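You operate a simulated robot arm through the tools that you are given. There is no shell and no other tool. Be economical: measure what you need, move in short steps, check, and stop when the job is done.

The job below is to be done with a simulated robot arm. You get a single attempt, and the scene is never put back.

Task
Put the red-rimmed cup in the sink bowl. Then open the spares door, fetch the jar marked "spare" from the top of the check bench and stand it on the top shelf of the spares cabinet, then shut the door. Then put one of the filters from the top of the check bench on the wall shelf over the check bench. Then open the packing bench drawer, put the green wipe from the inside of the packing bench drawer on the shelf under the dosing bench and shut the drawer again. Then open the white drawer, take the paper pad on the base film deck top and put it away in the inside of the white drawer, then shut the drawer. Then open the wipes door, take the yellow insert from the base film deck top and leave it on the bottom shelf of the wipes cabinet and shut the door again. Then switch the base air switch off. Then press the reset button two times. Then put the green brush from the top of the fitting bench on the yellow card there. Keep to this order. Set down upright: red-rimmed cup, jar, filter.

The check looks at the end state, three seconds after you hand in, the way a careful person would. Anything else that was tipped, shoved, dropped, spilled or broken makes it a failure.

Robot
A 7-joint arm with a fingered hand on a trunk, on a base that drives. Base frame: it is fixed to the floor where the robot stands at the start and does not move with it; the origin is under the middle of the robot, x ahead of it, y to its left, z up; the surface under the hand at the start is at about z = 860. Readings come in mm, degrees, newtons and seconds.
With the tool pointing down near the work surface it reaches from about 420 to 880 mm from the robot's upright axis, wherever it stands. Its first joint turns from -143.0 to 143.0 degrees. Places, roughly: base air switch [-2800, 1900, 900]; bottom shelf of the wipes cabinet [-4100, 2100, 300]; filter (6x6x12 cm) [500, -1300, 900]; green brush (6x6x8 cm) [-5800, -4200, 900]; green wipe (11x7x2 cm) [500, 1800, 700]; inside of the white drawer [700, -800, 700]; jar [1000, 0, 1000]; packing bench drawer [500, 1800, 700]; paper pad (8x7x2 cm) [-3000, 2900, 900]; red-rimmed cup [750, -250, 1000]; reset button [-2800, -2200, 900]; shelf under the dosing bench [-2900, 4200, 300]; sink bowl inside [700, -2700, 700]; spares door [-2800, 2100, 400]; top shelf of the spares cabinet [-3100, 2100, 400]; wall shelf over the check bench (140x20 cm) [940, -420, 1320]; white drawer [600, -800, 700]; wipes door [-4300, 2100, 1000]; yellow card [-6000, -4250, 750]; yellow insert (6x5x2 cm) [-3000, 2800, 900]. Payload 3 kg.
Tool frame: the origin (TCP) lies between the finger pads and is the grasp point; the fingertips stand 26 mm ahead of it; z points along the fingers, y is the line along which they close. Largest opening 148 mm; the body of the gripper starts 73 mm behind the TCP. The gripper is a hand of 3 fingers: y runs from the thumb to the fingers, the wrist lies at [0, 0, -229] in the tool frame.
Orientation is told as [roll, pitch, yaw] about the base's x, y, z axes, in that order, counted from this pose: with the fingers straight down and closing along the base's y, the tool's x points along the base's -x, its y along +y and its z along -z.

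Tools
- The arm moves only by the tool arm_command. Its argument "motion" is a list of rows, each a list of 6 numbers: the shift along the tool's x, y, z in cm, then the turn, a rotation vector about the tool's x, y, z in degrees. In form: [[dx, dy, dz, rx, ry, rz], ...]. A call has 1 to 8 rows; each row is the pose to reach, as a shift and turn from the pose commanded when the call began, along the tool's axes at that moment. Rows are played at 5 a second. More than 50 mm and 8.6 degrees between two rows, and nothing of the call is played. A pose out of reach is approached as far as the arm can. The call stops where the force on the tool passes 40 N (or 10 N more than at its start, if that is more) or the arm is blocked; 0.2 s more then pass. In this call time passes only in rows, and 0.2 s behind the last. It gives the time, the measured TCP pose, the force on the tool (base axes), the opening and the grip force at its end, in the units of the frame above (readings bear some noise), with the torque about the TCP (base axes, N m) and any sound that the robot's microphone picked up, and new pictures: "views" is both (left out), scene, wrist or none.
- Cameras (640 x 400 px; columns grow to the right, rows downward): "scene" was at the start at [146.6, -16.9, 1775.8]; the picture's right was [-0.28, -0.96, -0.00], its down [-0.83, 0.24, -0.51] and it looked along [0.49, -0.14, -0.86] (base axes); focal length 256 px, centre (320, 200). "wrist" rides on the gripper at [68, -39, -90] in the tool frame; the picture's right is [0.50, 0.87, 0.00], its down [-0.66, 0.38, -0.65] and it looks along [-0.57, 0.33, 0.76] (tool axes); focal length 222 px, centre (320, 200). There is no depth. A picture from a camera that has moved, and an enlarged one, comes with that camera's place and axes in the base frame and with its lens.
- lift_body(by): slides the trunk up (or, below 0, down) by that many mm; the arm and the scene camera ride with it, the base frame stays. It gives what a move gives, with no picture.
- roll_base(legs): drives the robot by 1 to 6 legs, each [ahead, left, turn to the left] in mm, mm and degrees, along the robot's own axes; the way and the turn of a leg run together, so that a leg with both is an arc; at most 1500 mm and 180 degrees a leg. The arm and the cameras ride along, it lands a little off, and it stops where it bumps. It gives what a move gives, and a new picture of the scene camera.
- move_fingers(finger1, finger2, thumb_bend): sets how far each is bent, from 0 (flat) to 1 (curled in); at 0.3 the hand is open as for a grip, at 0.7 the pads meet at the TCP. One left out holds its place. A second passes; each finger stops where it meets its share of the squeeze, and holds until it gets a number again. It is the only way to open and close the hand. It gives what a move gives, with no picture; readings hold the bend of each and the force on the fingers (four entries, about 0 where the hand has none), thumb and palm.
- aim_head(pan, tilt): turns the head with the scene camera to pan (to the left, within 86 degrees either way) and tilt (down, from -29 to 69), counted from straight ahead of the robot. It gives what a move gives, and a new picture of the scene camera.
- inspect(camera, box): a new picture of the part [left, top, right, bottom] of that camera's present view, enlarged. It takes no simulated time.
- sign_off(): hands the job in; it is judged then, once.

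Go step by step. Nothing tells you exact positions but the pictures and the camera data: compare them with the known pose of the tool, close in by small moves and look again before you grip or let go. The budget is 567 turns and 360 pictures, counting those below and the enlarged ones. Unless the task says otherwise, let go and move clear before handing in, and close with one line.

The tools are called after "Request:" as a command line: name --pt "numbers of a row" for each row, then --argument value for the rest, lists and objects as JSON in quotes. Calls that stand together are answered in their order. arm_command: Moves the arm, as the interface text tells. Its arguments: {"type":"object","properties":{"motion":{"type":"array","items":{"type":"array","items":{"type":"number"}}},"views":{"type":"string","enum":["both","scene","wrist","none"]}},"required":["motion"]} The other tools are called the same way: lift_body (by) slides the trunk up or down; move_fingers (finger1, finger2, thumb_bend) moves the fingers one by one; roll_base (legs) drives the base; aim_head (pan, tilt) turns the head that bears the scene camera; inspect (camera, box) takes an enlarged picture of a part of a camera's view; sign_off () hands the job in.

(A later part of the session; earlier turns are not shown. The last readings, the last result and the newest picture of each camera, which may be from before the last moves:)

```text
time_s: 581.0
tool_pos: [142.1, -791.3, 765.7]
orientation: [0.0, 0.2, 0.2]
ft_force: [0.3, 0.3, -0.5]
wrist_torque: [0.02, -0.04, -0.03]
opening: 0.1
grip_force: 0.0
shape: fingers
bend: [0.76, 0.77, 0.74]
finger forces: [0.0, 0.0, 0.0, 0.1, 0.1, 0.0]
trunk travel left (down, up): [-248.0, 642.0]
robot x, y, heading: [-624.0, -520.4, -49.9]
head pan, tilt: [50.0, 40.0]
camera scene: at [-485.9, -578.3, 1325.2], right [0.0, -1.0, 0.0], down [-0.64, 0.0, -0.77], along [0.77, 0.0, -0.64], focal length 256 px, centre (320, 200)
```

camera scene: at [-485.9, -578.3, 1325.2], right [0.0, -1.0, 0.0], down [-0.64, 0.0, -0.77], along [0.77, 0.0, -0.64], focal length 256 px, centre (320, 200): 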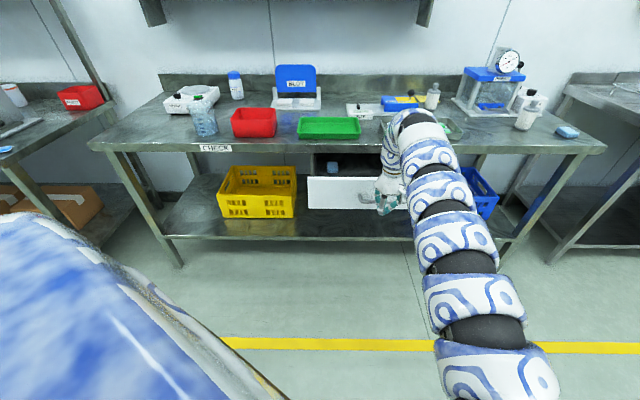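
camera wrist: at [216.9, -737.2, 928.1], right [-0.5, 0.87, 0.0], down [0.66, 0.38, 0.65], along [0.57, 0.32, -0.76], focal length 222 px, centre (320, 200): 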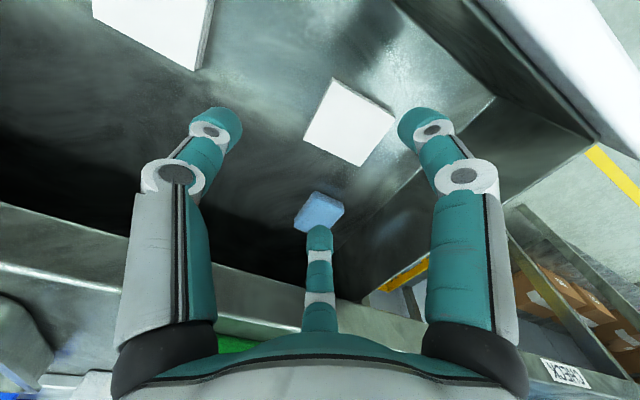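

The hand's body would meet the bench lip, so I step back and tilt the fist forward before pushing.

Request:
roll_base --legs '[[-64, -77, 0]]'

Request:
arm_command --pt "0 0 0 0 -8.5 0" --pt "0 0 0 0 -17 0" --pt "0 0 0 0 -25.5 0" --pt "0 0 0 0 -34 0" --pt "0 0 0 0 -42.5 0" --pt "0 0 0 0 -51 0" --pt "0 0 0 0 -59.5 0" --views "none"

Request:
roll_base --legs '[[64, 77, 0], [64, 77, 0]]'

```text
time_s: 582.1
tool_pos: [43.4, -789.2, 765.9]
orientation: [-0.1, 0.1, 0.3]
ft_force: [-0.2, -0.5, 0.4]
wrist_torque: [0.01, 0.05, 0.01]
opening: 0.0
grip_force: 0.1
shape: fingers
bend: [0.76, 0.77, 0.74]
finger forces: [0.0, 0.0, 0.0, 0.0, 0.1, 0.0]
trunk travel left (down, up): [-248.0, 642.0]
robot x, y, heading: [-724.1, -520.0, -49.6]
head pan, tilt: [50.0, 40.0]
camera scene: at [-584.9, -578.3, 1325.2], right [0.01, -1.0, 0.0], down [-0.64, 0.0, -0.77], along [0.77, 0.0, -0.64], focal length 256 px, centre (320, 200)
```

scene: 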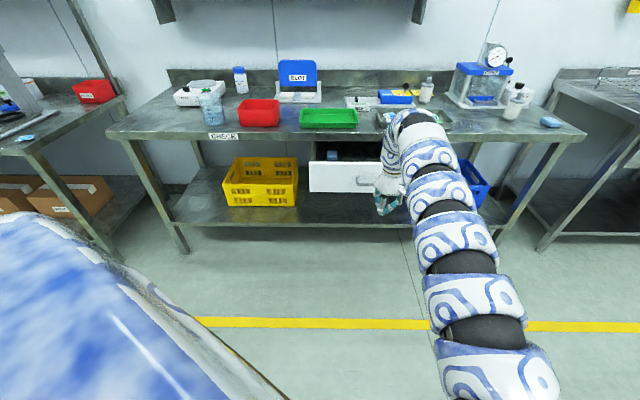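

```text
time_s: 583.9
tool_pos: [64.8, -806.4, 985.3]
orientation: [-30.4, -71.6, 27.9]
ft_force: [0.3, -0.1, 0.6]
wrist_torque: [0.0, 0.02, -0.02]
opening: 0.0
grip_force: 0.0
shape: fingers
bend: [0.76, 0.77, 0.74]
finger forces: [0.0, 0.0, 0.0, 0.1, 0.0, 0.0]
trunk travel left (down, up): [-248.0, 642.0]
robot x, y, heading: [-721.9, -517.1, -49.8]
head pan, tilt: [50.0, 40.0]
stopped in row 7: the arm was blocked; the commanded pose is now the measured one
```

```text
time_s: 585.8
tool_pos: [265.3, -804.1, 984.3]
orientation: [-30.1, -71.5, 27.7]
ft_force: [-0.2, -0.7, 0.7]
wrist_torque: [-0.01, 0.02, 0.01]
opening: 0.0
grip_force: 0.1
shape: fingers
bend: [0.76, 0.77, 0.74]
finger forces: [0.0, 0.1, 0.1, 0.0, 0.0, 0.0]
trunk travel left (down, up): [-248.0, 642.0]
robot x, y, heading: [-522.4, -521.1, -49.4]
head pan, tilt: [50.0, 40.0]
camera scene: at [-385.8, -577.3, 1325.3], right [0.01, -1.0, 0.0], down [-0.64, 0.0, -0.77], along [0.77, 0.01, -0.64], focal length 256 px, centre (320, 200)
```

scene: 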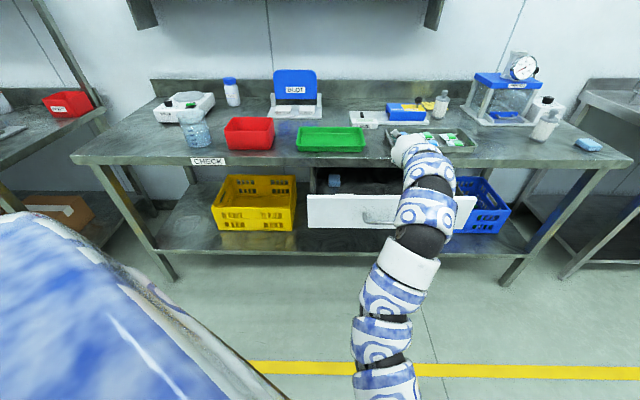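

Request:
roll_base --legs '[[-143, -167, 0]]'

Request:
lift_body --by -230

Request:
arm_command --pt "0 0 0 0 0 0" --views "both"

```text
time_s: 587.5
tool_pos: [44.7, -803.7, 983.3]
orientation: [-30.1, -71.7, 27.8]
ft_force: [0.1, 0.0, 0.5]
wrist_torque: [0.04, -0.02, -0.02]
opening: 0.0
grip_force: 0.1
shape: fingers
bend: [0.76, 0.77, 0.74]
finger forces: [0.0, 0.1, 0.0, 0.1, 0.1, 0.0]
trunk travel left (down, up): [-248.0, 642.0]
robot x, y, heading: [-747.5, -514.5, -49.4]
head pan, tilt: [50.0, 40.0]
camera scene: at [-606.9, -575.3, 1325.2], right [0.01, -1.0, 0.0], down [-0.64, 0.0, -0.77], along [0.77, 0.0, -0.64], focal length 256 px, centre (320, 200)
```

scene: 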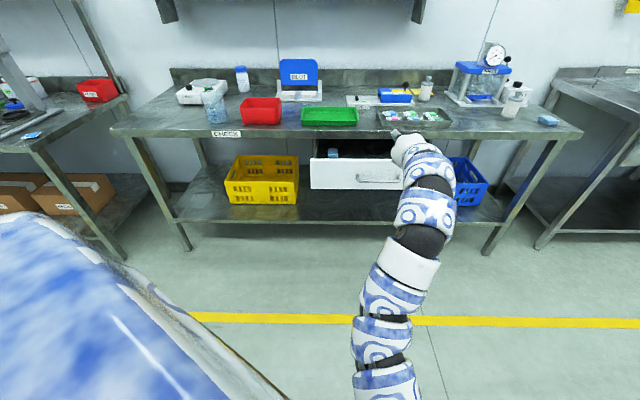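

```text
time_s: 589.9
tool_pos: [44.0, -803.2, 754.4]
orientation: [-30.2, -71.7, 27.8]
ft_force: [-0.4, 0.4, 0.0]
wrist_torque: [0.0, -0.01, 0.01]
opening: 0.0
grip_force: 0.1
shape: fingers
bend: [0.76, 0.77, 0.74]
finger forces: [0.0, 0.1, 0.0, 0.1, 0.0, 0.0]
trunk travel left (down, up): [-18.0, 872.0]
robot x, y, heading: [-746.4, -520.2, -49.7]
head pan, tilt: [50.0, 40.0]
```

```text
time_s: 590.3
tool_pos: [44.7, -801.6, 754.9]
orientation: [-30.3, -71.6, 27.7]
ft_force: [0.2, 0.2, -0.3]
wrist_torque: [-0.02, 0.01, -0.01]
opening: 0.1
grip_force: 0.1
shape: fingers
bend: [0.76, 0.77, 0.74]
finger forces: [0.1, 0.1, 0.0, 0.0, 0.0, 0.1]
trunk travel left (down, up): [-18.0, 872.0]
robot x, y, heading: [-745.9, -511.5, -49.7]
head pan, tilt: [50.0, 40.0]
camera scene: at [-607.2, -575.3, 1095.3], right [0.01, -1.0, 0.0], down [-0.64, 0.0, -0.77], along [0.77, 0.0, -0.64], focal length 256 px, centre (320, 200)
camera wrist: at [-61.6, -845.5, 720.9], right [-0.12, 0.78, -0.61], down [-0.44, 0.51, 0.74], along [0.89, 0.36, 0.28], focal length 222 px, centre (320, 200)
```

scene: 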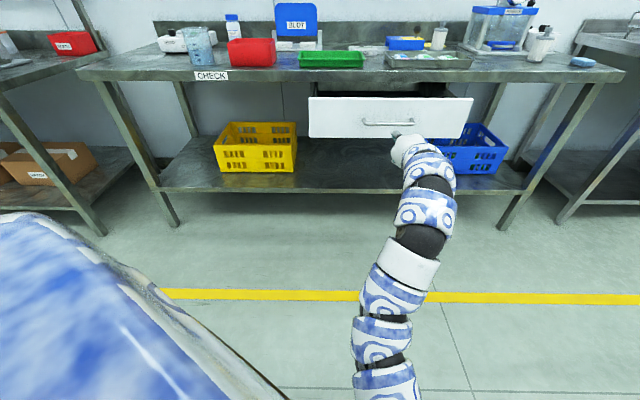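
wrist: 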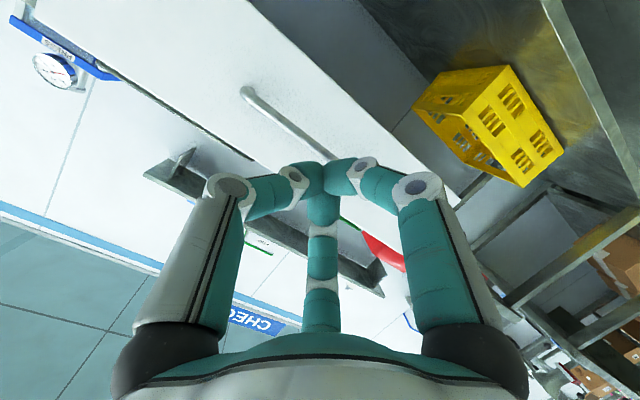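

Request:
roll_base --legs '[[65, 76, 0], [65, 76, 0]]'

Request:
roll_base --legs '[[65, 76, 0], [50, 59, 0]]'

```text
time_s: 592.2
tool_pos: [244.8, -801.4, 754.2]
orientation: [-30.2, -71.6, 27.9]
ft_force: [-0.5, -0.3, -0.1]
wrist_torque: [-0.02, 0.03, -0.01]
opening: 0.0
grip_force: 0.1
shape: fingers
bend: [0.76, 0.77, 0.75]
finger forces: [0.0, 0.0, 0.1, 0.0, 0.0, 0.1]
trunk travel left (down, up): [-18.0, 872.0]
robot x, y, heading: [-547.8, -514.6, -49.7]
head pan, tilt: [50.0, 40.0]
camera scene: at [-407.0, -574.4, 1095.3], right [0.01, -1.0, 0.0], down [-0.64, 0.0, -0.77], along [0.77, 0.01, -0.64], focal length 256 px, centre (320, 200)
```

scene: 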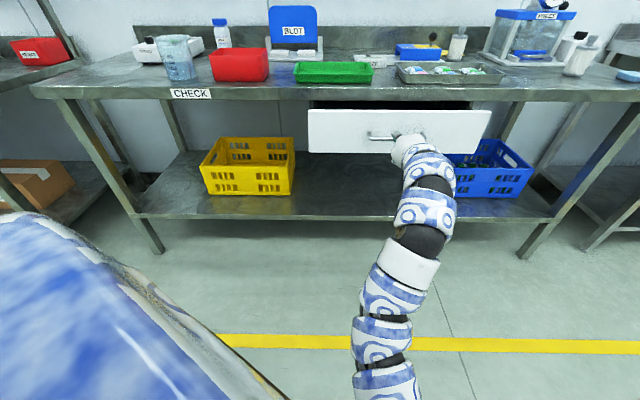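

```text
time_s: 593.8
tool_pos: [362.3, -804.0, 757.0]
orientation: [-30.7, -71.8, 28.1]
ft_force: [-15.7, 3.1, 3.6]
wrist_torque: [0.0, 0.07, 0.13]
opening: 0.0
grip_force: 0.0
shape: fingers
bend: [0.77, 0.79, 0.79]
finger forces: [0.0, 0.1, 0.0, 0.0, 0.0, 0.0]
trunk travel left (down, up): [-18.0, 872.0]
robot x, y, heading: [-426.6, -514.1, -49.8]
head pan, tilt: [50.0, 40.0]
stopped in leg 2: the force on the tool passed its limit at 92 N (the readings are from after the stop); the commanded pose is now the measured one
camera scene: at [-288.2, -573.8, 1095.4], right [0.01, -1.0, 0.0], down [-0.64, 0.0, -0.77], along [0.77, 0.0, -0.64], focal length 256 px, centre (320, 200)
```

scene: 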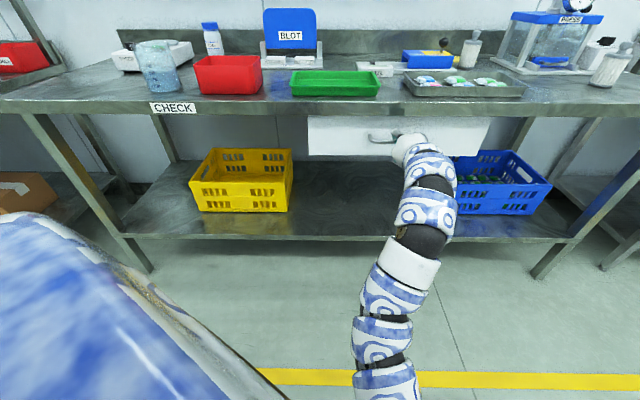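

Request:
roll_base --legs '[[-180, -212, 0]]'

Request:
inspect --camera "scene" --box '[270, 40, 510, 180]'

```text
time_s: 595.8
tool_pos: [85.0, -805.4, 755.5]
orientation: [-30.4, -71.7, 27.7]
ft_force: [-0.1, -0.3, -0.7]
wrist_torque: [0.03, -0.01, 0.02]
opening: 0.0
grip_force: 0.2
shape: fingers
bend: [0.76, 0.77, 0.77]
finger forces: [0.0, 0.0, 0.0, 0.0, 0.0, 0.0]
trunk travel left (down, up): [-18.0, 872.0]
robot x, y, heading: [-704.0, -517.3, -49.6]
head pan, tilt: [50.0, 40.0]
camera scene: at [-565.9, -574.7, 1095.3], right [0.0, -1.0, 0.0], down [-0.64, 0.0, -0.77], along [0.77, 0.0, -0.64], focal length 256 px, centre (320, 200)
```

scene: 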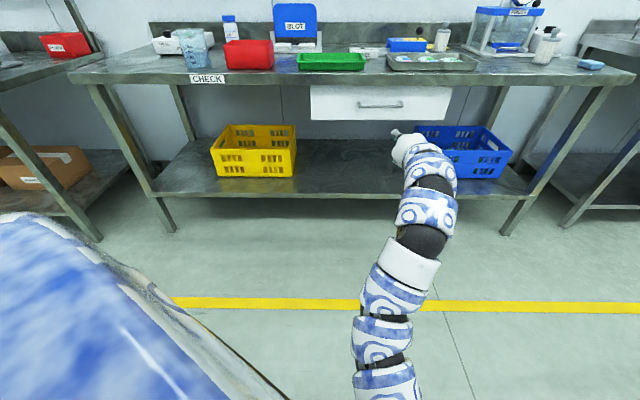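

```text
2.67 times, centred on (390, 110) of scene
camera zoom: at [-565.9, -574.7, 1095.3], right [0.0, -1.0, 0.0], down [-0.64, 0.0, -0.77], along [0.77, 0.0, -0.64], focal length 684 px, centre (133, 440)
```

zoom: 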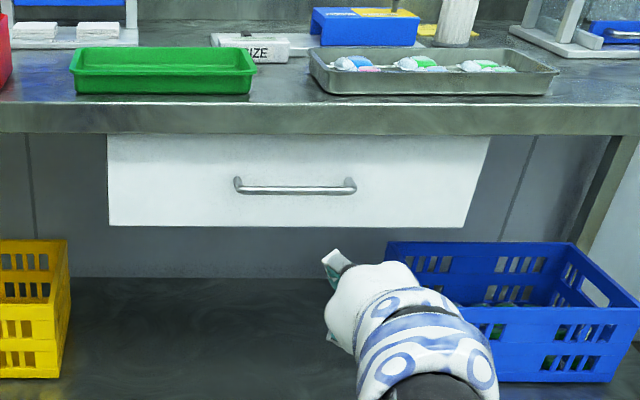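

The white drawer is shut with the pad inside. Next is the wipes door, on the far side of the film line at about (-4300,2100). I travel round to look for the way.

Request:
roll_base --legs '[[-227, -267, 0], [0, 0, 180], [1111, -932, 0], [1111, -932, 0], [1111, -932, 0], [1111, -932, 0]]'

Request:
lift_body --by 350

Request:
aim_head --pan 50 --tilt 15

```text
time_s: 632.7
tool_pos: [-1720.7, 5616.7, 755.7]
orientation: [-30.5, -71.6, -155.0]
ft_force: [0.0, 0.1, 0.0]
wrist_torque: [-0.01, 0.0, 0.0]
opening: 0.1
grip_force: 0.0
shape: fingers
bend: [0.76, 0.77, 0.76]
finger forces: [0.0, 0.0, 0.0, 0.0, 0.0, 0.1]
trunk travel left (down, up): [-18.0, 872.0]
robot x, y, heading: [-947.7, 5289.4, 127.8]
head pan, tilt: [50.0, 40.0]
camera scene: at [-1078.3, 5360.3, 1095.3], right [0.04, 1.0, 0.0], down [0.64, -0.03, -0.77], along [-0.77, 0.03, -0.64], focal length 256 px, centre (320, 200)
```

scene: 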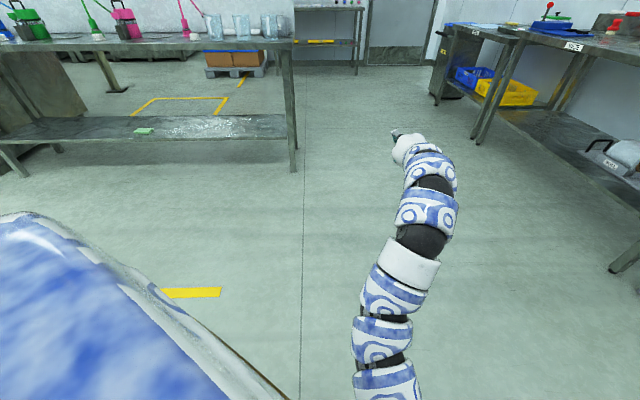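

```text
time_s: 636.1
tool_pos: [-1721.6, 5617.3, 1105.3]
orientation: [-30.5, -71.6, -154.9]
ft_force: [-0.1, -0.3, 0.5]
wrist_torque: [-0.02, -0.01, -0.01]
opening: 0.0
grip_force: 0.1
shape: fingers
bend: [0.76, 0.77, 0.76]
finger forces: [0.0, 0.1, 0.1, 0.0, 0.1, 0.0]
trunk travel left (down, up): [-368.0, 522.0]
robot x, y, heading: [-945.9, 5290.9, 127.5]
head pan, tilt: [50.0, 40.0]
```

```text
time_s: 637.0
tool_pos: [-1721.8, 5618.6, 1106.4]
orientation: [-30.5, -71.7, -154.9]
ft_force: [-0.1, 0.4, 1.4]
wrist_torque: [0.0, -0.01, -0.04]
opening: 0.0
grip_force: 0.1
shape: fingers
bend: [0.76, 0.77, 0.76]
finger forces: [0.1, 0.0, 0.1, 0.0, 0.0, 0.0]
trunk travel left (down, up): [-368.0, 522.0]
robot x, y, heading: [-947.2, 5291.1, 127.4]
head pan, tilt: [50.0, 15.0]
camera scene: at [-1086.7, 5360.6, 1484.7], right [0.04, 1.0, 0.0], down [0.26, -0.01, -0.97], along [-0.96, 0.04, -0.26], focal length 256 px, centre (320, 200)
```

scene: 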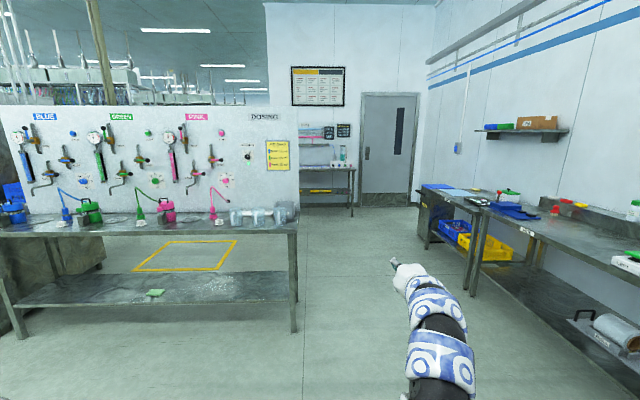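

The way past the dosing bench's right end is open. I drive through it.

Request:
roll_base --legs '[[0, 0, 52.6], [0, -700, 0], [1450, 0, 0], [1450, 0, 0]]'

Request:
aim_head --pan 60 --tilt 15

```text
time_s: 656.8
tool_pos: [-4570.8, 5498.0, 1106.4]
orientation: [-30.5, -71.6, -101.0]
ft_force: [0.2, -0.1, 0.3]
wrist_torque: [-0.01, 0.01, -0.04]
opening: 0.2
grip_force: 0.1
shape: fingers
bend: [0.76, 0.77, 0.76]
finger forces: [0.0, 0.1, 0.0, 0.1, 0.1, 0.0]
trunk travel left (down, up): [-368.0, 522.0]
robot x, y, heading: [-3851.7, 5932.3, -178.3]
head pan, tilt: [50.0, 15.0]
camera scene: at [-3987.2, 5857.5, 1484.8], right [-0.78, 0.62, 0.0], down [0.16, 0.2, -0.97], along [-0.6, -0.75, -0.26], focal length 256 px, centre (320, 200)
```

scene: 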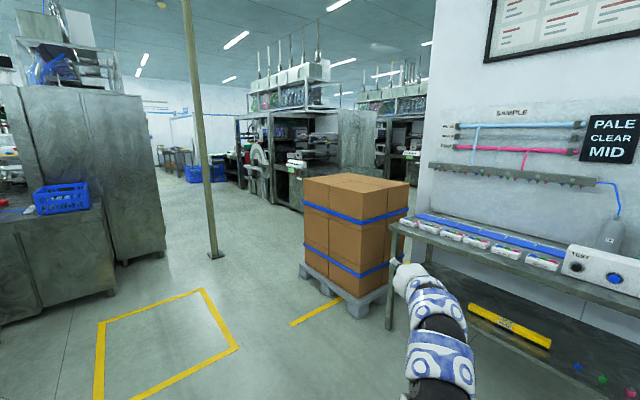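

```text
time_s: 657.5
tool_pos: [-4572.1, 5496.4, 1106.0]
orientation: [-30.5, -71.7, -101.1]
ft_force: [-0.6, -0.2, -0.2]
wrist_torque: [-0.05, 0.03, 0.0]
opening: 0.0
grip_force: 0.1
shape: fingers
bend: [0.76, 0.77, 0.76]
finger forces: [0.0, 0.1, 0.0, 0.0, 0.0, 0.0]
trunk travel left (down, up): [-368.0, 522.0]
robot x, y, heading: [-3853.6, 5929.4, -178.6]
head pan, tilt: [60.0, 15.0]
camera scene: at [-3973.8, 5848.5, 1484.8], right [-0.88, 0.48, 0.0], down [0.12, 0.23, -0.97], along [-0.46, -0.85, -0.26], focal length 256 px, centre (320, 200)
```

scene: 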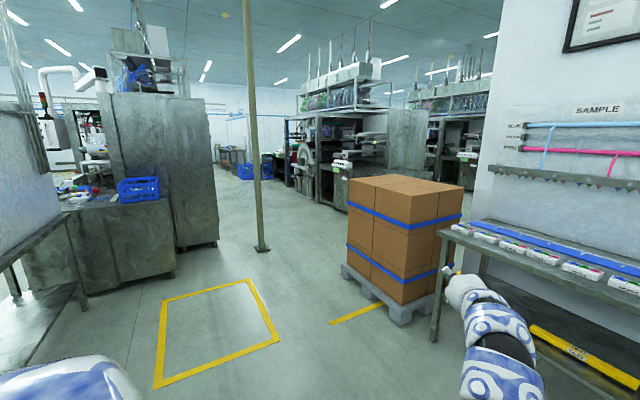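

The layout is clear: the wipes door is on the cabinet's far (-x) face, past a pole at (-4758,2826). I raise the arm above everything and drive round with the arm trailing.

Request:
lift_body --by 400

Request:
lift_body --by 100

Request:
roll_base --legs '[[0, 0, -121.5], [-400, 693, 0], [-1126, -650, 0], [-1126, -650, 0], [-300, 520, 0]]'

```text
time_s: 661.4
tool_pos: [-4570.7, 5498.1, 1505.0]
orientation: [-30.5, -71.6, -101.1]
ft_force: [0.0, -0.8, -0.6]
wrist_torque: [0.05, -0.02, -0.03]
opening: 0.1
grip_force: 0.0
shape: fingers
bend: [0.76, 0.77, 0.76]
finger forces: [0.1, 0.0, 0.0, 0.1, 0.0, 0.0]
trunk travel left (down, up): [-768.0, 122.0]
robot x, y, heading: [-3851.0, 5932.4, -178.5]
head pan, tilt: [60.0, 15.0]
```

```text
time_s: 662.7
tool_pos: [-4572.2, 5498.2, 1606.0]
orientation: [-30.5, -71.7, -101.1]
ft_force: [-0.6, -0.6, 0.9]
wrist_torque: [-0.02, 0.0, 0.0]
opening: 0.0
grip_force: 0.0
shape: fingers
bend: [0.76, 0.77, 0.76]
finger forces: [0.0, 0.1, 0.0, 0.0, 0.0, 0.0]
trunk travel left (down, up): [-868.0, 22.0]
robot x, y, heading: [-3852.9, 5928.9, -178.7]
head pan, tilt: [60.0, 15.0]
```

```text
time_s: 687.4
tool_pos: [-5284.0, 4253.3, 1606.6]
orientation: [-30.5, -71.7, 132.8]
ft_force: [-0.2, 0.6, -0.2]
wrist_torque: [-0.02, 0.01, -0.02]
opening: 0.0
grip_force: 0.1
shape: fingers
bend: [0.76, 0.77, 0.76]
finger forces: [0.0, 0.1, 0.0, 0.0, 0.1, 0.0]
trunk travel left (down, up): [-868.0, 22.0]
robot x, y, heading: [-5361.9, 3412.4, 55.3]
head pan, tilt: [60.0, 15.0]
camera scene: at [-5352.2, 3568.6, 1984.8], right [0.9, 0.43, 0.0], down [0.11, -0.23, -0.97], along [-0.41, 0.87, -0.26], focal length 256 px, centre (320, 200)
```

scene: 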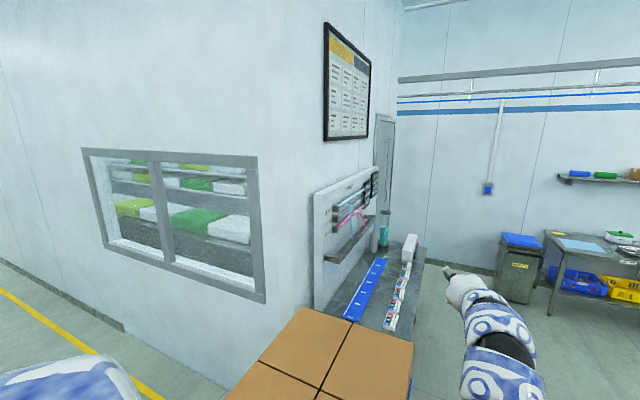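

Request:
aim_head --pan -86 --tilt 20

```text
time_s: 689.7
tool_pos: [-5285.0, 4254.2, 1605.8]
orientation: [-30.5, -71.7, 132.8]
ft_force: [-0.1, -0.2, -0.4]
wrist_torque: [0.01, -0.01, -0.01]
opening: 0.2
grip_force: 0.1
shape: fingers
bend: [0.76, 0.77, 0.76]
finger forces: [0.0, 0.1, 0.0, 0.0, 0.1, 0.1]
trunk travel left (down, up): [-868.0, 22.0]
robot x, y, heading: [-5361.5, 3416.9, 55.5]
head pan, tilt: [-85.9, 20.0]
camera scene: at [-5231.2, 3436.8, 1976.7], right [-0.51, -0.86, 0.0], down [-0.29, 0.17, -0.94], along [0.81, -0.48, -0.34], focal length 256 px, centre (320, 200)
```

scene: 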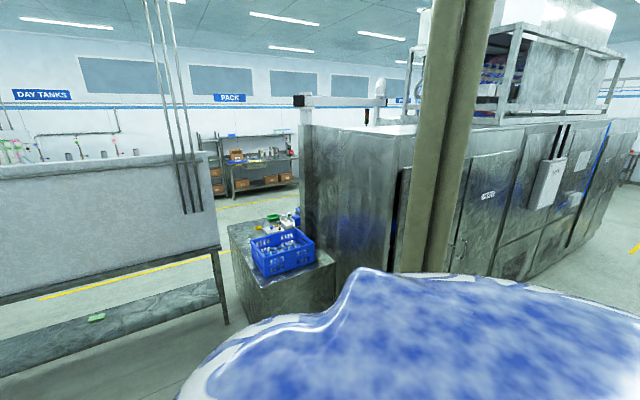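

Request:
roll_base --legs '[[-1225, -840, 0], [0, 0, -55.5]]'

Request:
aim_head --pan 0 --tilt 35

```text
time_s: 699.5
tool_pos: [-4635.7, 2342.4, 1605.7]
orientation: [-30.6, -71.7, 77.1]
ft_force: [0.0, 0.1, 0.0]
wrist_torque: [0.0, 0.01, -0.02]
opening: 0.0
grip_force: 0.0
shape: fingers
bend: [0.76, 0.77, 0.76]
finger forces: [0.0, 0.0, 0.0, 0.0, 0.1, 0.0]
trunk travel left (down, up): [-868.0, 22.0]
robot x, y, heading: [-5372.1, 1933.8, -0.5]
head pan, tilt: [-85.9, 20.0]
camera scene: at [-5281.8, 1843.2, 1976.7], right [-1.0, -0.06, 0.0], down [-0.02, 0.34, -0.94], along [0.06, -0.94, -0.34], focal length 256 px, centre (320, 200)
```

scene: 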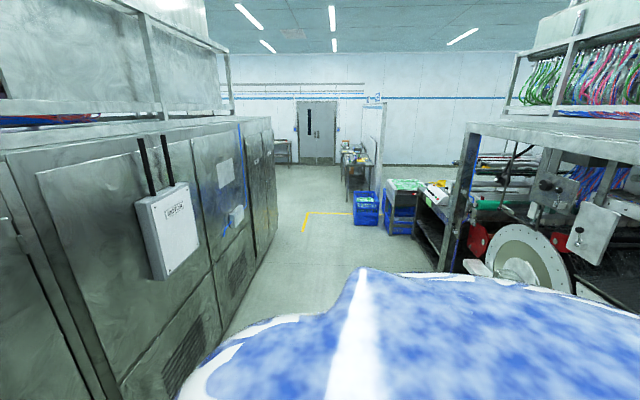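

```text
time_s: 701.1
tool_pos: [-4635.2, 2344.1, 1607.0]
orientation: [-30.4, -71.7, 77.1]
ft_force: [0.0, -0.4, 0.4]
wrist_torque: [0.02, -0.02, 0.0]
opening: 0.1
grip_force: 0.0
shape: fingers
bend: [0.76, 0.77, 0.76]
finger forces: [0.1, 0.0, 0.1, 0.0, 0.0, 0.0]
trunk travel left (down, up): [-868.0, 22.0]
robot x, y, heading: [-5367.9, 1936.8, -0.4]
head pan, tilt: [0.0, 35.0]
camera scene: at [-5199.4, 1935.5, 1952.8], right [-0.01, -1.0, 0.0], down [-0.57, 0.01, -0.82], along [0.82, -0.01, -0.57], focal length 256 px, centre (320, 200)
```

scene: 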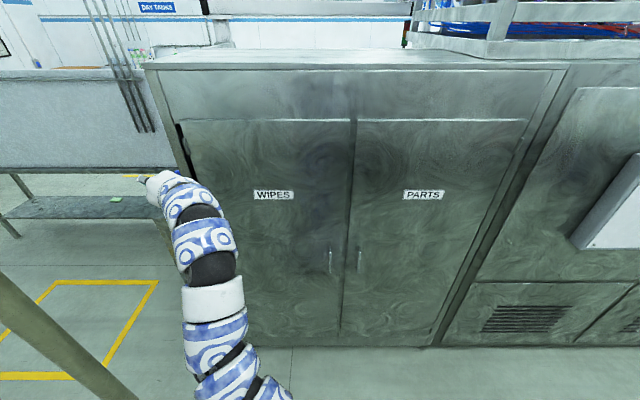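

Request:
inspect --camera "scene" --box '[160, 90, 400, 350]'

```text
1.54 times, centred on (280, 220) of scene
camera zoom: at [-5199.4, 1935.5, 1952.8], right [-0.01, -1.0, 0.0], down [-0.57, 0.01, -0.82], along [0.82, -0.01, -0.57], focal length 394 px, centre (382, 169)
```

zoom: 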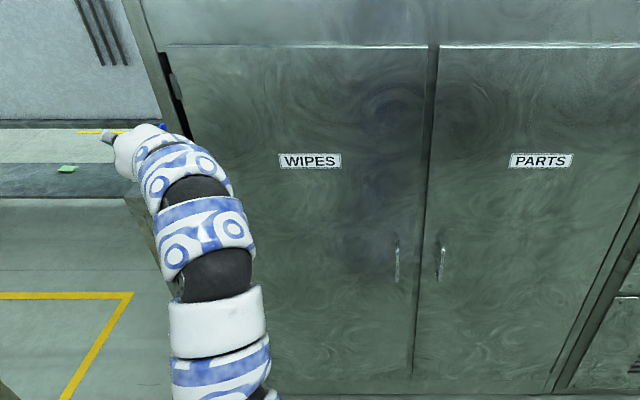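

The WIPES door has its hinge on the left (y≈2430) and a vertical handle at about (-4340,1881,985). I turn the base so the hand points at the door and lower the trunk.

Request:
roll_base --legs '[[0, 0, -48]]'

Request:
lift_body --by -400

Request:
lift_body --by -200

Request:
move_fingers --finger1 0.3 --finger2 0.3 --thumb_bend 0.3

Request:
aim_head --pan 45 --tilt 30

```text
time_s: 703.7
tool_pos: [-4571.4, 1670.5, 1606.3]
orientation: [-30.5, -71.7, 29.5]
ft_force: [-0.2, 0.6, 0.3]
wrist_torque: [0.03, -0.03, -0.02]
opening: 0.4
grip_force: 0.1
shape: fingers
bend: [0.76, 0.77, 0.76]
finger forces: [0.0, 0.0, 0.1, 0.1, 0.0, 0.1]
trunk travel left (down, up): [-868.0, 22.0]
robot x, y, heading: [-5368.5, 1934.9, -48.1]
head pan, tilt: [0.0, 35.0]
camera scene: at [-5255.3, 1811.9, 1952.8], right [-0.74, -0.67, 0.0], down [-0.38, 0.43, -0.82], along [0.55, -0.61, -0.57], focal length 256 px, centre (320, 200)
```

scene: 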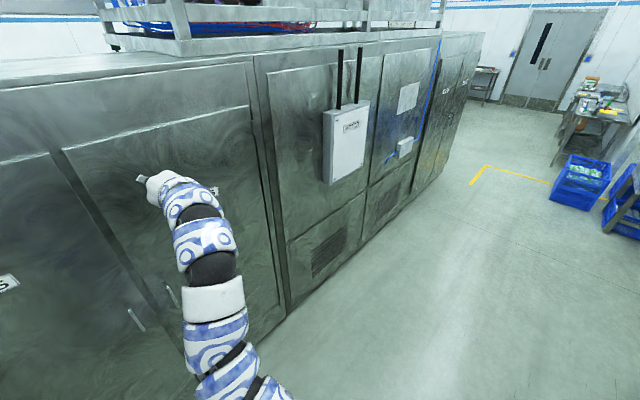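

```text
time_s: 707.5
tool_pos: [-4572.1, 1669.0, 1206.9]
orientation: [-30.5, -71.7, 29.6]
ft_force: [-0.5, 0.4, -0.8]
wrist_torque: [0.03, 0.03, -0.04]
opening: 0.0
grip_force: 0.1
shape: fingers
bend: [0.76, 0.77, 0.76]
finger forces: [0.0, 0.0, 0.1, 0.0, 0.0, 0.1]
trunk travel left (down, up): [-468.0, 422.0]
robot x, y, heading: [-5372.1, 1934.8, -48.0]
head pan, tilt: [0.0, 35.0]
```

```text
time_s: 709.7
tool_pos: [-4572.5, 1670.2, 1006.3]
orientation: [-30.5, -71.8, 29.7]
ft_force: [-0.1, 0.9, 0.7]
wrist_torque: [-0.03, 0.01, -0.03]
opening: 0.0
grip_force: 0.1
shape: fingers
bend: [0.76, 0.77, 0.76]
finger forces: [0.0, 0.0, 0.0, 0.1, 0.0, 0.0]
trunk travel left (down, up): [-268.0, 622.0]
robot x, y, heading: [-5369.7, 1934.2, -48.1]
head pan, tilt: [0.0, 35.0]
```

```text
time_s: 710.7
tool_pos: [-4572.0, 1670.2, 1006.2]
orientation: [-30.5, -71.7, 29.7]
ft_force: [0.2, 0.2, 0.4]
wrist_torque: [-0.04, 0.06, 0.01]
opening: 126.4
grip_force: 0.0
shape: fingers
bend: [0.3, 0.3, 0.3]
finger forces: [0.0, 0.1, 0.0, 0.0, 0.0, 0.0]
trunk travel left (down, up): [-268.0, 622.0]
robot x, y, heading: [-5365.8, 1935.1, -48.3]
head pan, tilt: [0.0, 35.0]
```

```text
time_s: 711.8
tool_pos: [-4571.0, 1669.1, 1005.3]
orientation: [-30.6, -71.7, 29.7]
ft_force: [-0.7, -0.4, 1.3]
wrist_torque: [0.0, 0.02, 0.01]
opening: 126.5
grip_force: 0.1
shape: fingers
bend: [0.3, 0.3, 0.3]
finger forces: [0.0, 0.0, 0.1, 0.0, 0.0, 0.0]
trunk travel left (down, up): [-268.0, 622.0]
robot x, y, heading: [-5367.9, 1934.5, -47.9]
head pan, tilt: [45.0, 30.0]
camera scene: at [-5223.7, 1872.8, 1360.6], right [-0.05, -1.0, 0.0], down [-0.5, 0.03, -0.87], along [0.86, -0.05, -0.5], focal length 256 px, centre (320, 200)
```

scene: 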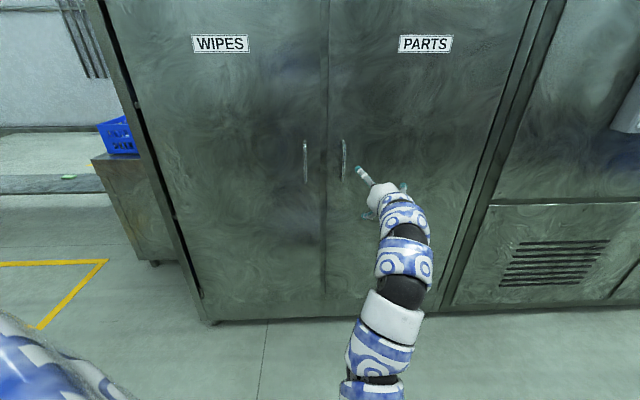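

Request:
arm_command --pt "0 0 0 -0.3 -5.3 3" --pt "0 0 0 -0.6 -10.6 6" --pt "0 0 0 -0.9 -15.9 8.9" --pt "0 0 0 -0.9 -15.9 8.9" --views "wrist"

```text
time_s: 712.8
tool_pos: [-4570.3, 1670.5, 1006.2]
orientation: [-108.3, -89.8, 108.3]
ft_force: [-0.3, 0.1, -0.4]
wrist_torque: [-0.02, 0.02, -0.01]
opening: 126.8
grip_force: 0.1
shape: fingers
bend: [0.3, 0.3, 0.3]
finger forces: [0.1, 0.0, 0.0, 0.0, 0.1, 0.0]
trunk travel left (down, up): [-268.0, 622.0]
robot x, y, heading: [-5367.8, 1934.3, -47.9]
head pan, tilt: [45.0, 30.0]
camera wrist: at [-4661.8, 1630.4, 937.8], right [0.0, 0.86, -0.5], down [-0.65, 0.38, 0.65], along [0.76, 0.33, 0.57], focal length 222 px, centre (320, 200)
```

wrist: 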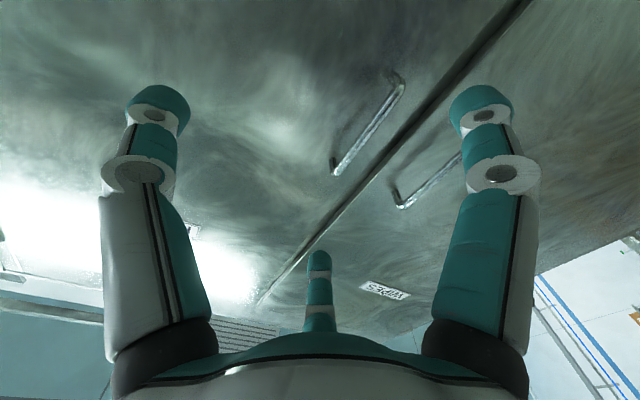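

Request:
roll_base --legs '[[-72, 227, 0]]'

Request:
arm_command --pt "0 0 0 0 0 0" --views "wrist"

```text
time_s: 714.5
tool_pos: [-4454.7, 1870.4, 1005.7]
orientation: [-101.0, -89.7, 101.1]
ft_force: [-0.2, 0.0, 0.7]
wrist_torque: [-0.01, -0.01, 0.01]
opening: 126.6
grip_force: 0.1
shape: fingers
bend: [0.3, 0.3, 0.3]
finger forces: [0.0, 0.0, 0.0, 0.1, 0.1, 0.0]
trunk travel left (down, up): [-268.0, 622.0]
robot x, y, heading: [-5250.9, 2137.1, -48.1]
head pan, tilt: [45.0, 30.0]
camera scene: at [-5106.6, 2073.8, 1360.6], right [-0.05, -1.0, 0.0], down [-0.5, 0.03, -0.87], along [0.86, -0.05, -0.5], focal length 256 px, centre (320, 200)
```

scene: 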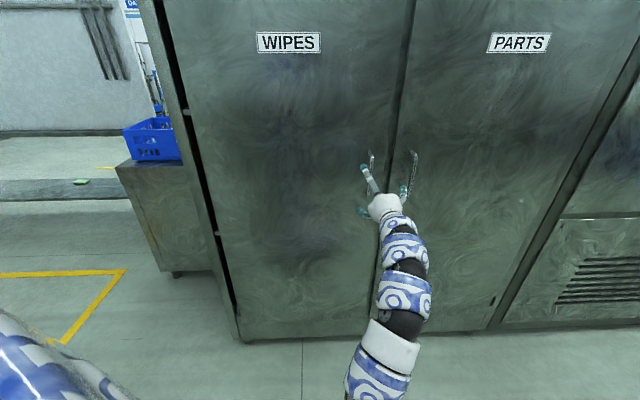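

```text
time_s: 715.0
tool_pos: [-4455.6, 1870.1, 1006.3]
orientation: [-99.7, -89.8, 99.6]
ft_force: [-0.4, 0.4, 1.3]
wrist_torque: [0.02, 0.01, -0.02]
opening: 126.9
grip_force: 0.2
shape: fingers
bend: [0.3, 0.3, 0.3]
finger forces: [0.1, 0.0, 0.0, 0.0, 0.1, 0.0]
trunk travel left (down, up): [-268.0, 622.0]
robot x, y, heading: [-5250.3, 2135.8, -48.2]
head pan, tilt: [45.0, 30.0]
camera wrist: at [-4544.7, 1831.1, 937.9], right [0.0, 0.86, -0.5], down [-0.65, 0.38, 0.65], along [0.76, 0.33, 0.57], focal length 222 px, centre (320, 200)
```

wrist: 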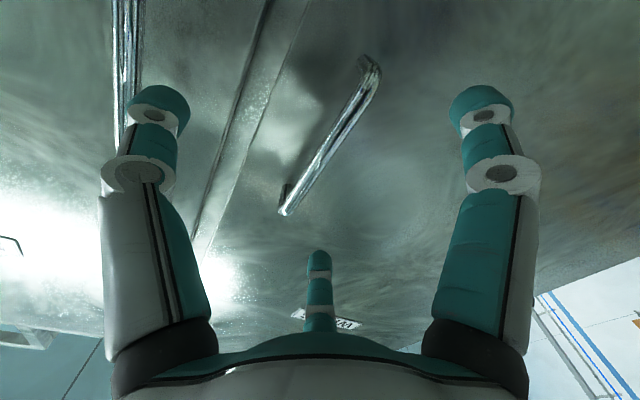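

Request:
roll_base --legs '[[33, 44, 0]]'

Request:
arm_command --pt "0 0 0 0 0 0" --views "wrist"

```text
time_s: 715.9
tool_pos: [-4400.7, 1876.3, 1006.7]
orientation: [-103.1, -89.7, 103.3]
ft_force: [0.4, 0.0, 0.3]
wrist_torque: [0.01, -0.01, -0.01]
opening: 126.7
grip_force: 0.1
shape: fingers
bend: [0.3, 0.3, 0.3]
finger forces: [0.1, 0.0, 0.0, 0.0, 0.0, 0.0]
trunk travel left (down, up): [-268.0, 622.0]
robot x, y, heading: [-5199.6, 2140.6, -47.8]
head pan, tilt: [45.0, 30.0]
camera scene: at [-5051.8, 2079.2, 1360.6], right [-0.05, -1.0, 0.0], down [-0.5, 0.03, -0.87], along [0.86, -0.04, -0.5], focal length 256 px, centre (320, 200)
```

scene: 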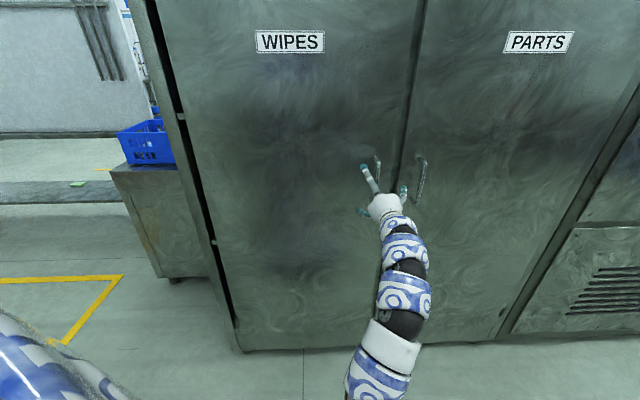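

```text
time_s: 716.3
tool_pos: [-4399.1, 1875.7, 1005.8]
orientation: [-99.3, -89.6, 99.5]
ft_force: [0.3, -0.2, 1.1]
wrist_torque: [-0.01, -0.01, -0.02]
opening: 126.6
grip_force: 0.0
shape: fingers
bend: [0.3, 0.3, 0.3]
finger forces: [0.0, 0.1, 0.0, 0.0, 0.1, 0.0]
trunk travel left (down, up): [-268.0, 622.0]
robot x, y, heading: [-5198.1, 2143.0, -47.6]
head pan, tilt: [45.0, 30.0]
camera wrist: at [-4489.3, 1837.1, 937.9], right [0.0, 0.86, -0.5], down [-0.65, 0.38, 0.65], along [0.76, 0.33, 0.57], focal length 222 px, centre (320, 200)
```

wrist: 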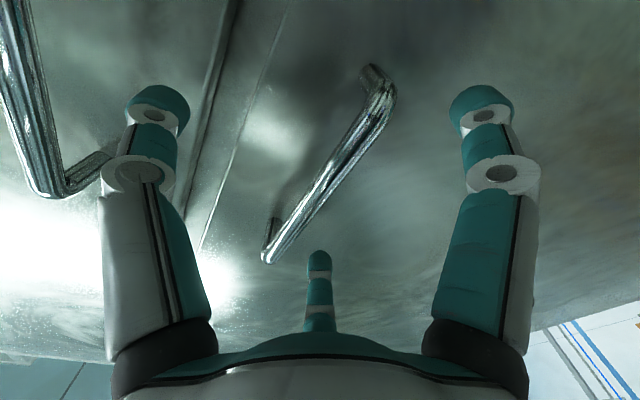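

The bar is in position; hook and pull gently.

Request:
move_fingers --finger1 0.9 --finger2 0.9 --thumb_bend 0.9

Request:
roll_base --legs '[[-34, -37, 0]]'

Request:
arm_command --pt "0 0 0 0 0 0" --views "wrist"

```text
time_s: 717.3
tool_pos: [-4398.8, 1875.9, 1006.0]
orientation: [-95.1, -89.7, 95.1]
ft_force: [4.1, -1.7, -0.5]
wrist_torque: [-0.04, 0.03, -0.04]
opening: 0.2
grip_force: 10.9
shape: fingers
bend: [0.77, 0.77, 0.78]
finger forces: [0.5, 0.3, 0.1, 0.0, 21.4, 0.0]
trunk travel left (down, up): [-268.0, 622.0]
robot x, y, heading: [-5199.9, 2140.5, -48.1]
head pan, tilt: [45.0, 30.0]
```

```text
time_s: 718.2
tool_pos: [-4448.3, 1879.8, 1006.3]
orientation: [-89.0, -89.7, 89.2]
ft_force: [4.9, 18.8, -1.2]
wrist_torque: [0.03, 0.0, 0.02]
opening: 0.1
grip_force: 15.3
shape: fingers
bend: [0.77, 0.78, 0.79]
finger forces: [9.4, 6.0, 0.0, 0.1, 14.9, 0.0]
trunk travel left (down, up): [-268.0, 622.0]
robot x, y, heading: [-5246.7, 2139.8, -47.9]
head pan, tilt: [45.0, 30.0]
camera scene: at [-5101.3, 2081.5, 1360.6], right [-0.05, -1.0, 0.0], down [-0.5, 0.02, -0.87], along [0.86, -0.05, -0.5], focal length 256 px, centre (320, 200)
```

scene: 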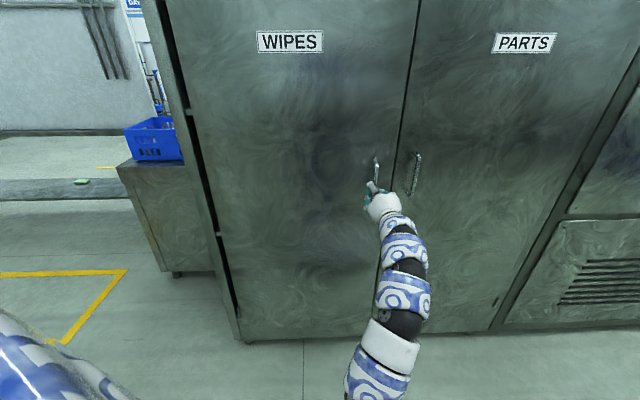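

```text
time_s: 718.6
tool_pos: [-4449.4, 1881.4, 1005.5]
orientation: [-90.1, -89.6, 90.4]
ft_force: [2.8, 9.1, 0.5]
wrist_torque: [0.0, 0.02, -0.07]
opening: 0.0
grip_force: 14.4
shape: fingers
bend: [0.78, 0.78, 0.79]
finger forces: [6.4, 4.5, 0.0, 0.0, 17.5, 0.1]
trunk travel left (down, up): [-268.0, 622.0]
robot x, y, heading: [-5250.5, 2138.3, -48.1]
head pan, tilt: [45.0, 30.0]
camera wrist: at [-4539.2, 1841.0, 937.7], right [0.0, 0.86, -0.5], down [-0.66, 0.38, 0.65], along [0.76, 0.33, 0.56], focal length 222 px, centre (320, 200)
```

wrist: 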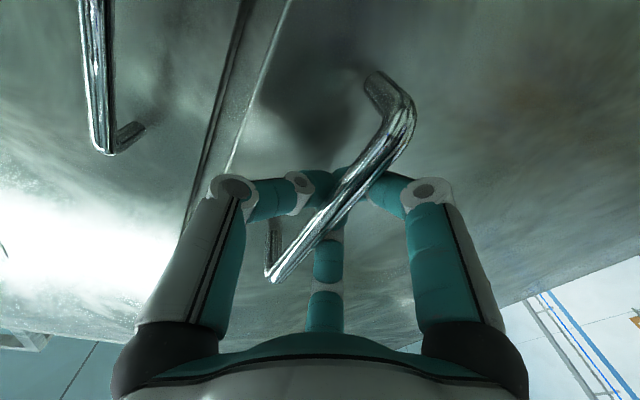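

The door moves. I swing it by an arc about its hinge, keeping clear of the pole.

Request:
roll_base --legs '[[-150, 71, -10], [-150, 71, -10]]'

Request:
roll_base --legs '[[-150, 71, -10]]'

```text
time_s: 721.1
tool_pos: [-4627.5, 1951.5, 1004.5]
orientation: [-84.7, -89.6, 64.6]
ft_force: [20.6, 30.0, -1.7]
wrist_torque: [0.02, -0.02, -0.09]
opening: 0.1
grip_force: 25.1
shape: fingers
bend: [0.77, 0.78, 0.8]
finger forces: [18.7, 15.2, 0.0, 0.0, 15.9, 0.0]
trunk travel left (down, up): [-268.0, 622.0]
robot x, y, heading: [-5286.4, 2470.0, -68.2]
head pan, tilt: [45.0, 30.0]
camera scene: at [-5169.4, 2366.6, 1360.7], right [-0.39, -0.92, 0.0], down [-0.46, 0.2, -0.87], along [0.79, -0.34, -0.5], focal length 256 px, centre (320, 200)
```

scene: 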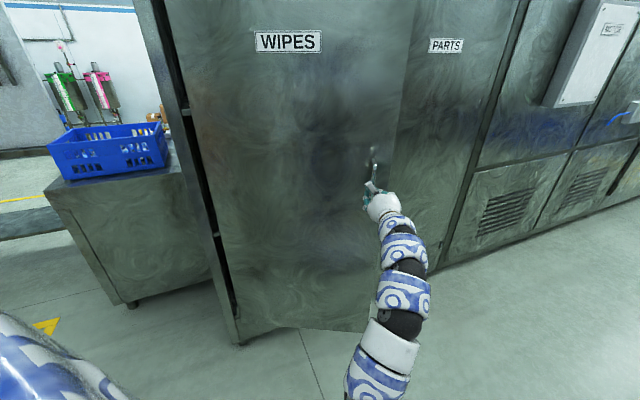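

```text
time_s: 722.6
tool_pos: [-4699.6, 2012.0, 1006.3]
orientation: [-80.4, -89.7, 50.7]
ft_force: [22.5, 24.9, -1.5]
wrist_torque: [0.04, -0.02, -0.12]
opening: 0.2
grip_force: 25.6
shape: fingers
bend: [0.77, 0.78, 0.8]
finger forces: [18.5, 15.8, 0.1, 0.1, 16.4, 0.0]
trunk travel left (down, up): [-268.0, 622.0]
robot x, y, heading: [-5263.3, 2635.4, -78.1]
head pan, tilt: [45.0, 30.0]
camera scene: at [-5166.5, 2512.8, 1360.6], right [-0.55, -0.84, 0.0], down [-0.42, 0.27, -0.87], along [0.72, -0.47, -0.5], focal length 256 px, centre (320, 200)
```

scene: 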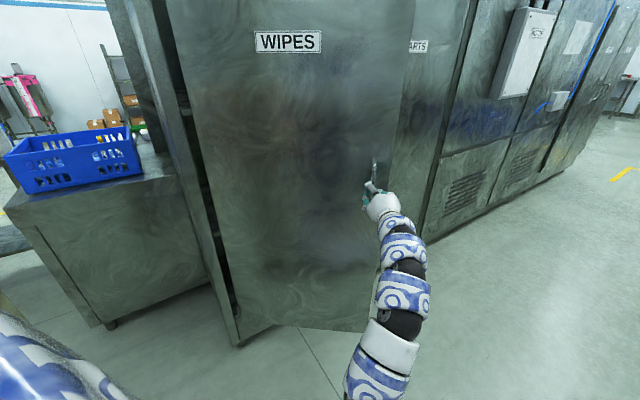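

Request:
roll_base --legs '[[-155, 78, -10]]'

```text
time_s: 724.1
tool_pos: [-4762.1, 2087.6, 1006.2]
orientation: [-89.6, -89.7, 49.8]
ft_force: [1.4, 1.1, -0.4]
wrist_torque: [0.03, 0.02, -0.03]
opening: 0.0
grip_force: 17.0
shape: fingers
bend: [0.77, 0.78, 0.81]
finger forces: [5.7, 5.0, 0.0, 0.0, 22.3, 0.1]
trunk travel left (down, up): [-268.0, 622.0]
robot x, y, heading: [-5202.2, 2802.0, -88.2]
head pan, tilt: [45.0, 30.0]
camera scene: at [-5133.0, 2662.2, 1360.6], right [-0.68, -0.73, 0.0], down [-0.36, 0.34, -0.87], along [0.63, -0.59, -0.5], focal length 256 px, centre (320, 200)
```

scene: 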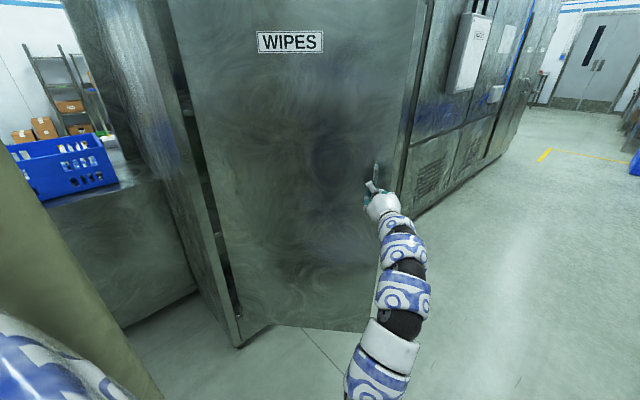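

The door is about 48° open. I release, go round to its inner side, and push it further with a fist.

Request:
move_fingers --finger1 0.3 --finger2 0.3 --thumb_bend 0.3

Request:
roll_base --legs '[[-80, -89, 0], [0, -220, 0], [1450, -45, 0], [0, 0, 90]]'

Request:
move_fingers --finger1 0.8 --finger2 0.8 --thumb_bend 0.8

Request:
aim_head --pan 30 --tilt 30

```text
time_s: 725.1
tool_pos: [-4761.2, 2087.5, 1006.7]
orientation: [-90.8, -89.8, 51.0]
ft_force: [1.0, -0.2, -0.7]
wrist_torque: [0.03, 0.0, 0.01]
opening: 126.6
grip_force: 0.0
shape: fingers
bend: [0.3, 0.3, 0.3]
finger forces: [0.1, 0.0, 0.0, 0.0, 0.1, 0.0]
trunk travel left (down, up): [-268.0, 622.0]
robot x, y, heading: [-5200.0, 2802.0, -88.3]
head pan, tilt: [45.0, 30.0]
```

```text
time_s: 738.3
tool_pos: [-4797.5, 1829.3, 1005.8]
orientation: [-90.8, -89.8, 139.8]
ft_force: [0.0, -0.3, -0.2]
wrist_torque: [0.0, -0.01, 0.0]
opening: 126.7
grip_force: 0.1
shape: fingers
bend: [0.3, 0.3, 0.3]
finger forces: [0.1, 0.0, 0.0, 0.0, 0.0, 0.0]
trunk travel left (down, up): [-268.0, 622.0]
robot x, y, heading: [-5520.3, 1401.5, 0.8]
head pan, tilt: [45.0, 30.0]
camera scene: at [-5375.4, 1470.5, 1360.6], right [0.72, -0.7, 0.0], down [-0.35, -0.36, -0.87], along [0.6, 0.62, -0.5], focal length 256 px, centre (320, 200)
```

scene: 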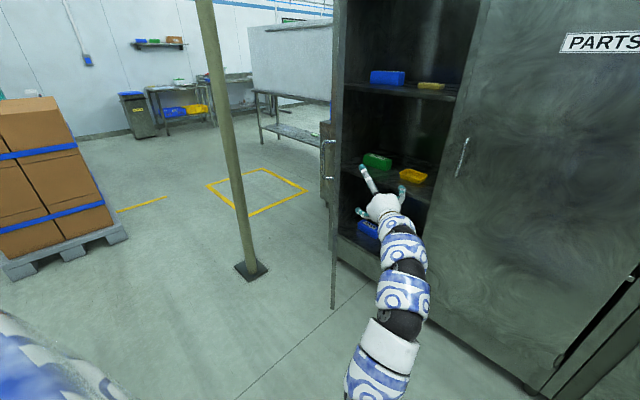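

```text
time_s: 739.3
tool_pos: [-4796.5, 1830.4, 1006.0]
orientation: [-92.7, -89.8, 141.7]
ft_force: [0.5, -0.3, 0.7]
wrist_torque: [-0.01, -0.01, 0.02]
opening: 0.2
grip_force: 0.0
shape: fingers
bend: [0.76, 0.76, 0.74]
finger forces: [0.0, 0.1, 0.0, 0.1, 0.0, 0.0]
trunk travel left (down, up): [-268.0, 622.0]
robot x, y, heading: [-5521.3, 1406.3, 0.7]
head pan, tilt: [45.0, 30.0]
```

```text
time_s: 740.0
tool_pos: [-4797.5, 1829.3, 1005.8]
orientation: [-91.9, -89.9, 140.9]
ft_force: [-0.5, -0.5, 0.2]
wrist_torque: [-0.02, 0.0, 0.04]
opening: 0.0
grip_force: 0.0
shape: fingers
bend: [0.76, 0.76, 0.74]
finger forces: [0.0, 0.0, 0.1, 0.0, 0.0, 0.1]
trunk travel left (down, up): [-268.0, 622.0]
robot x, y, heading: [-5518.5, 1402.8, 0.7]
head pan, tilt: [30.0, 30.0]
camera scene: at [-5360.8, 1452.0, 1360.6], right [0.51, -0.86, 0.0], down [-0.43, -0.26, -0.87], along [0.74, 0.44, -0.5], focal length 256 px, centre (320, 200)
```

scene: 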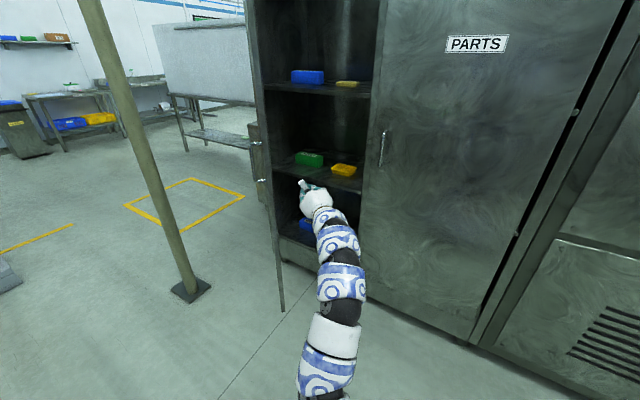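

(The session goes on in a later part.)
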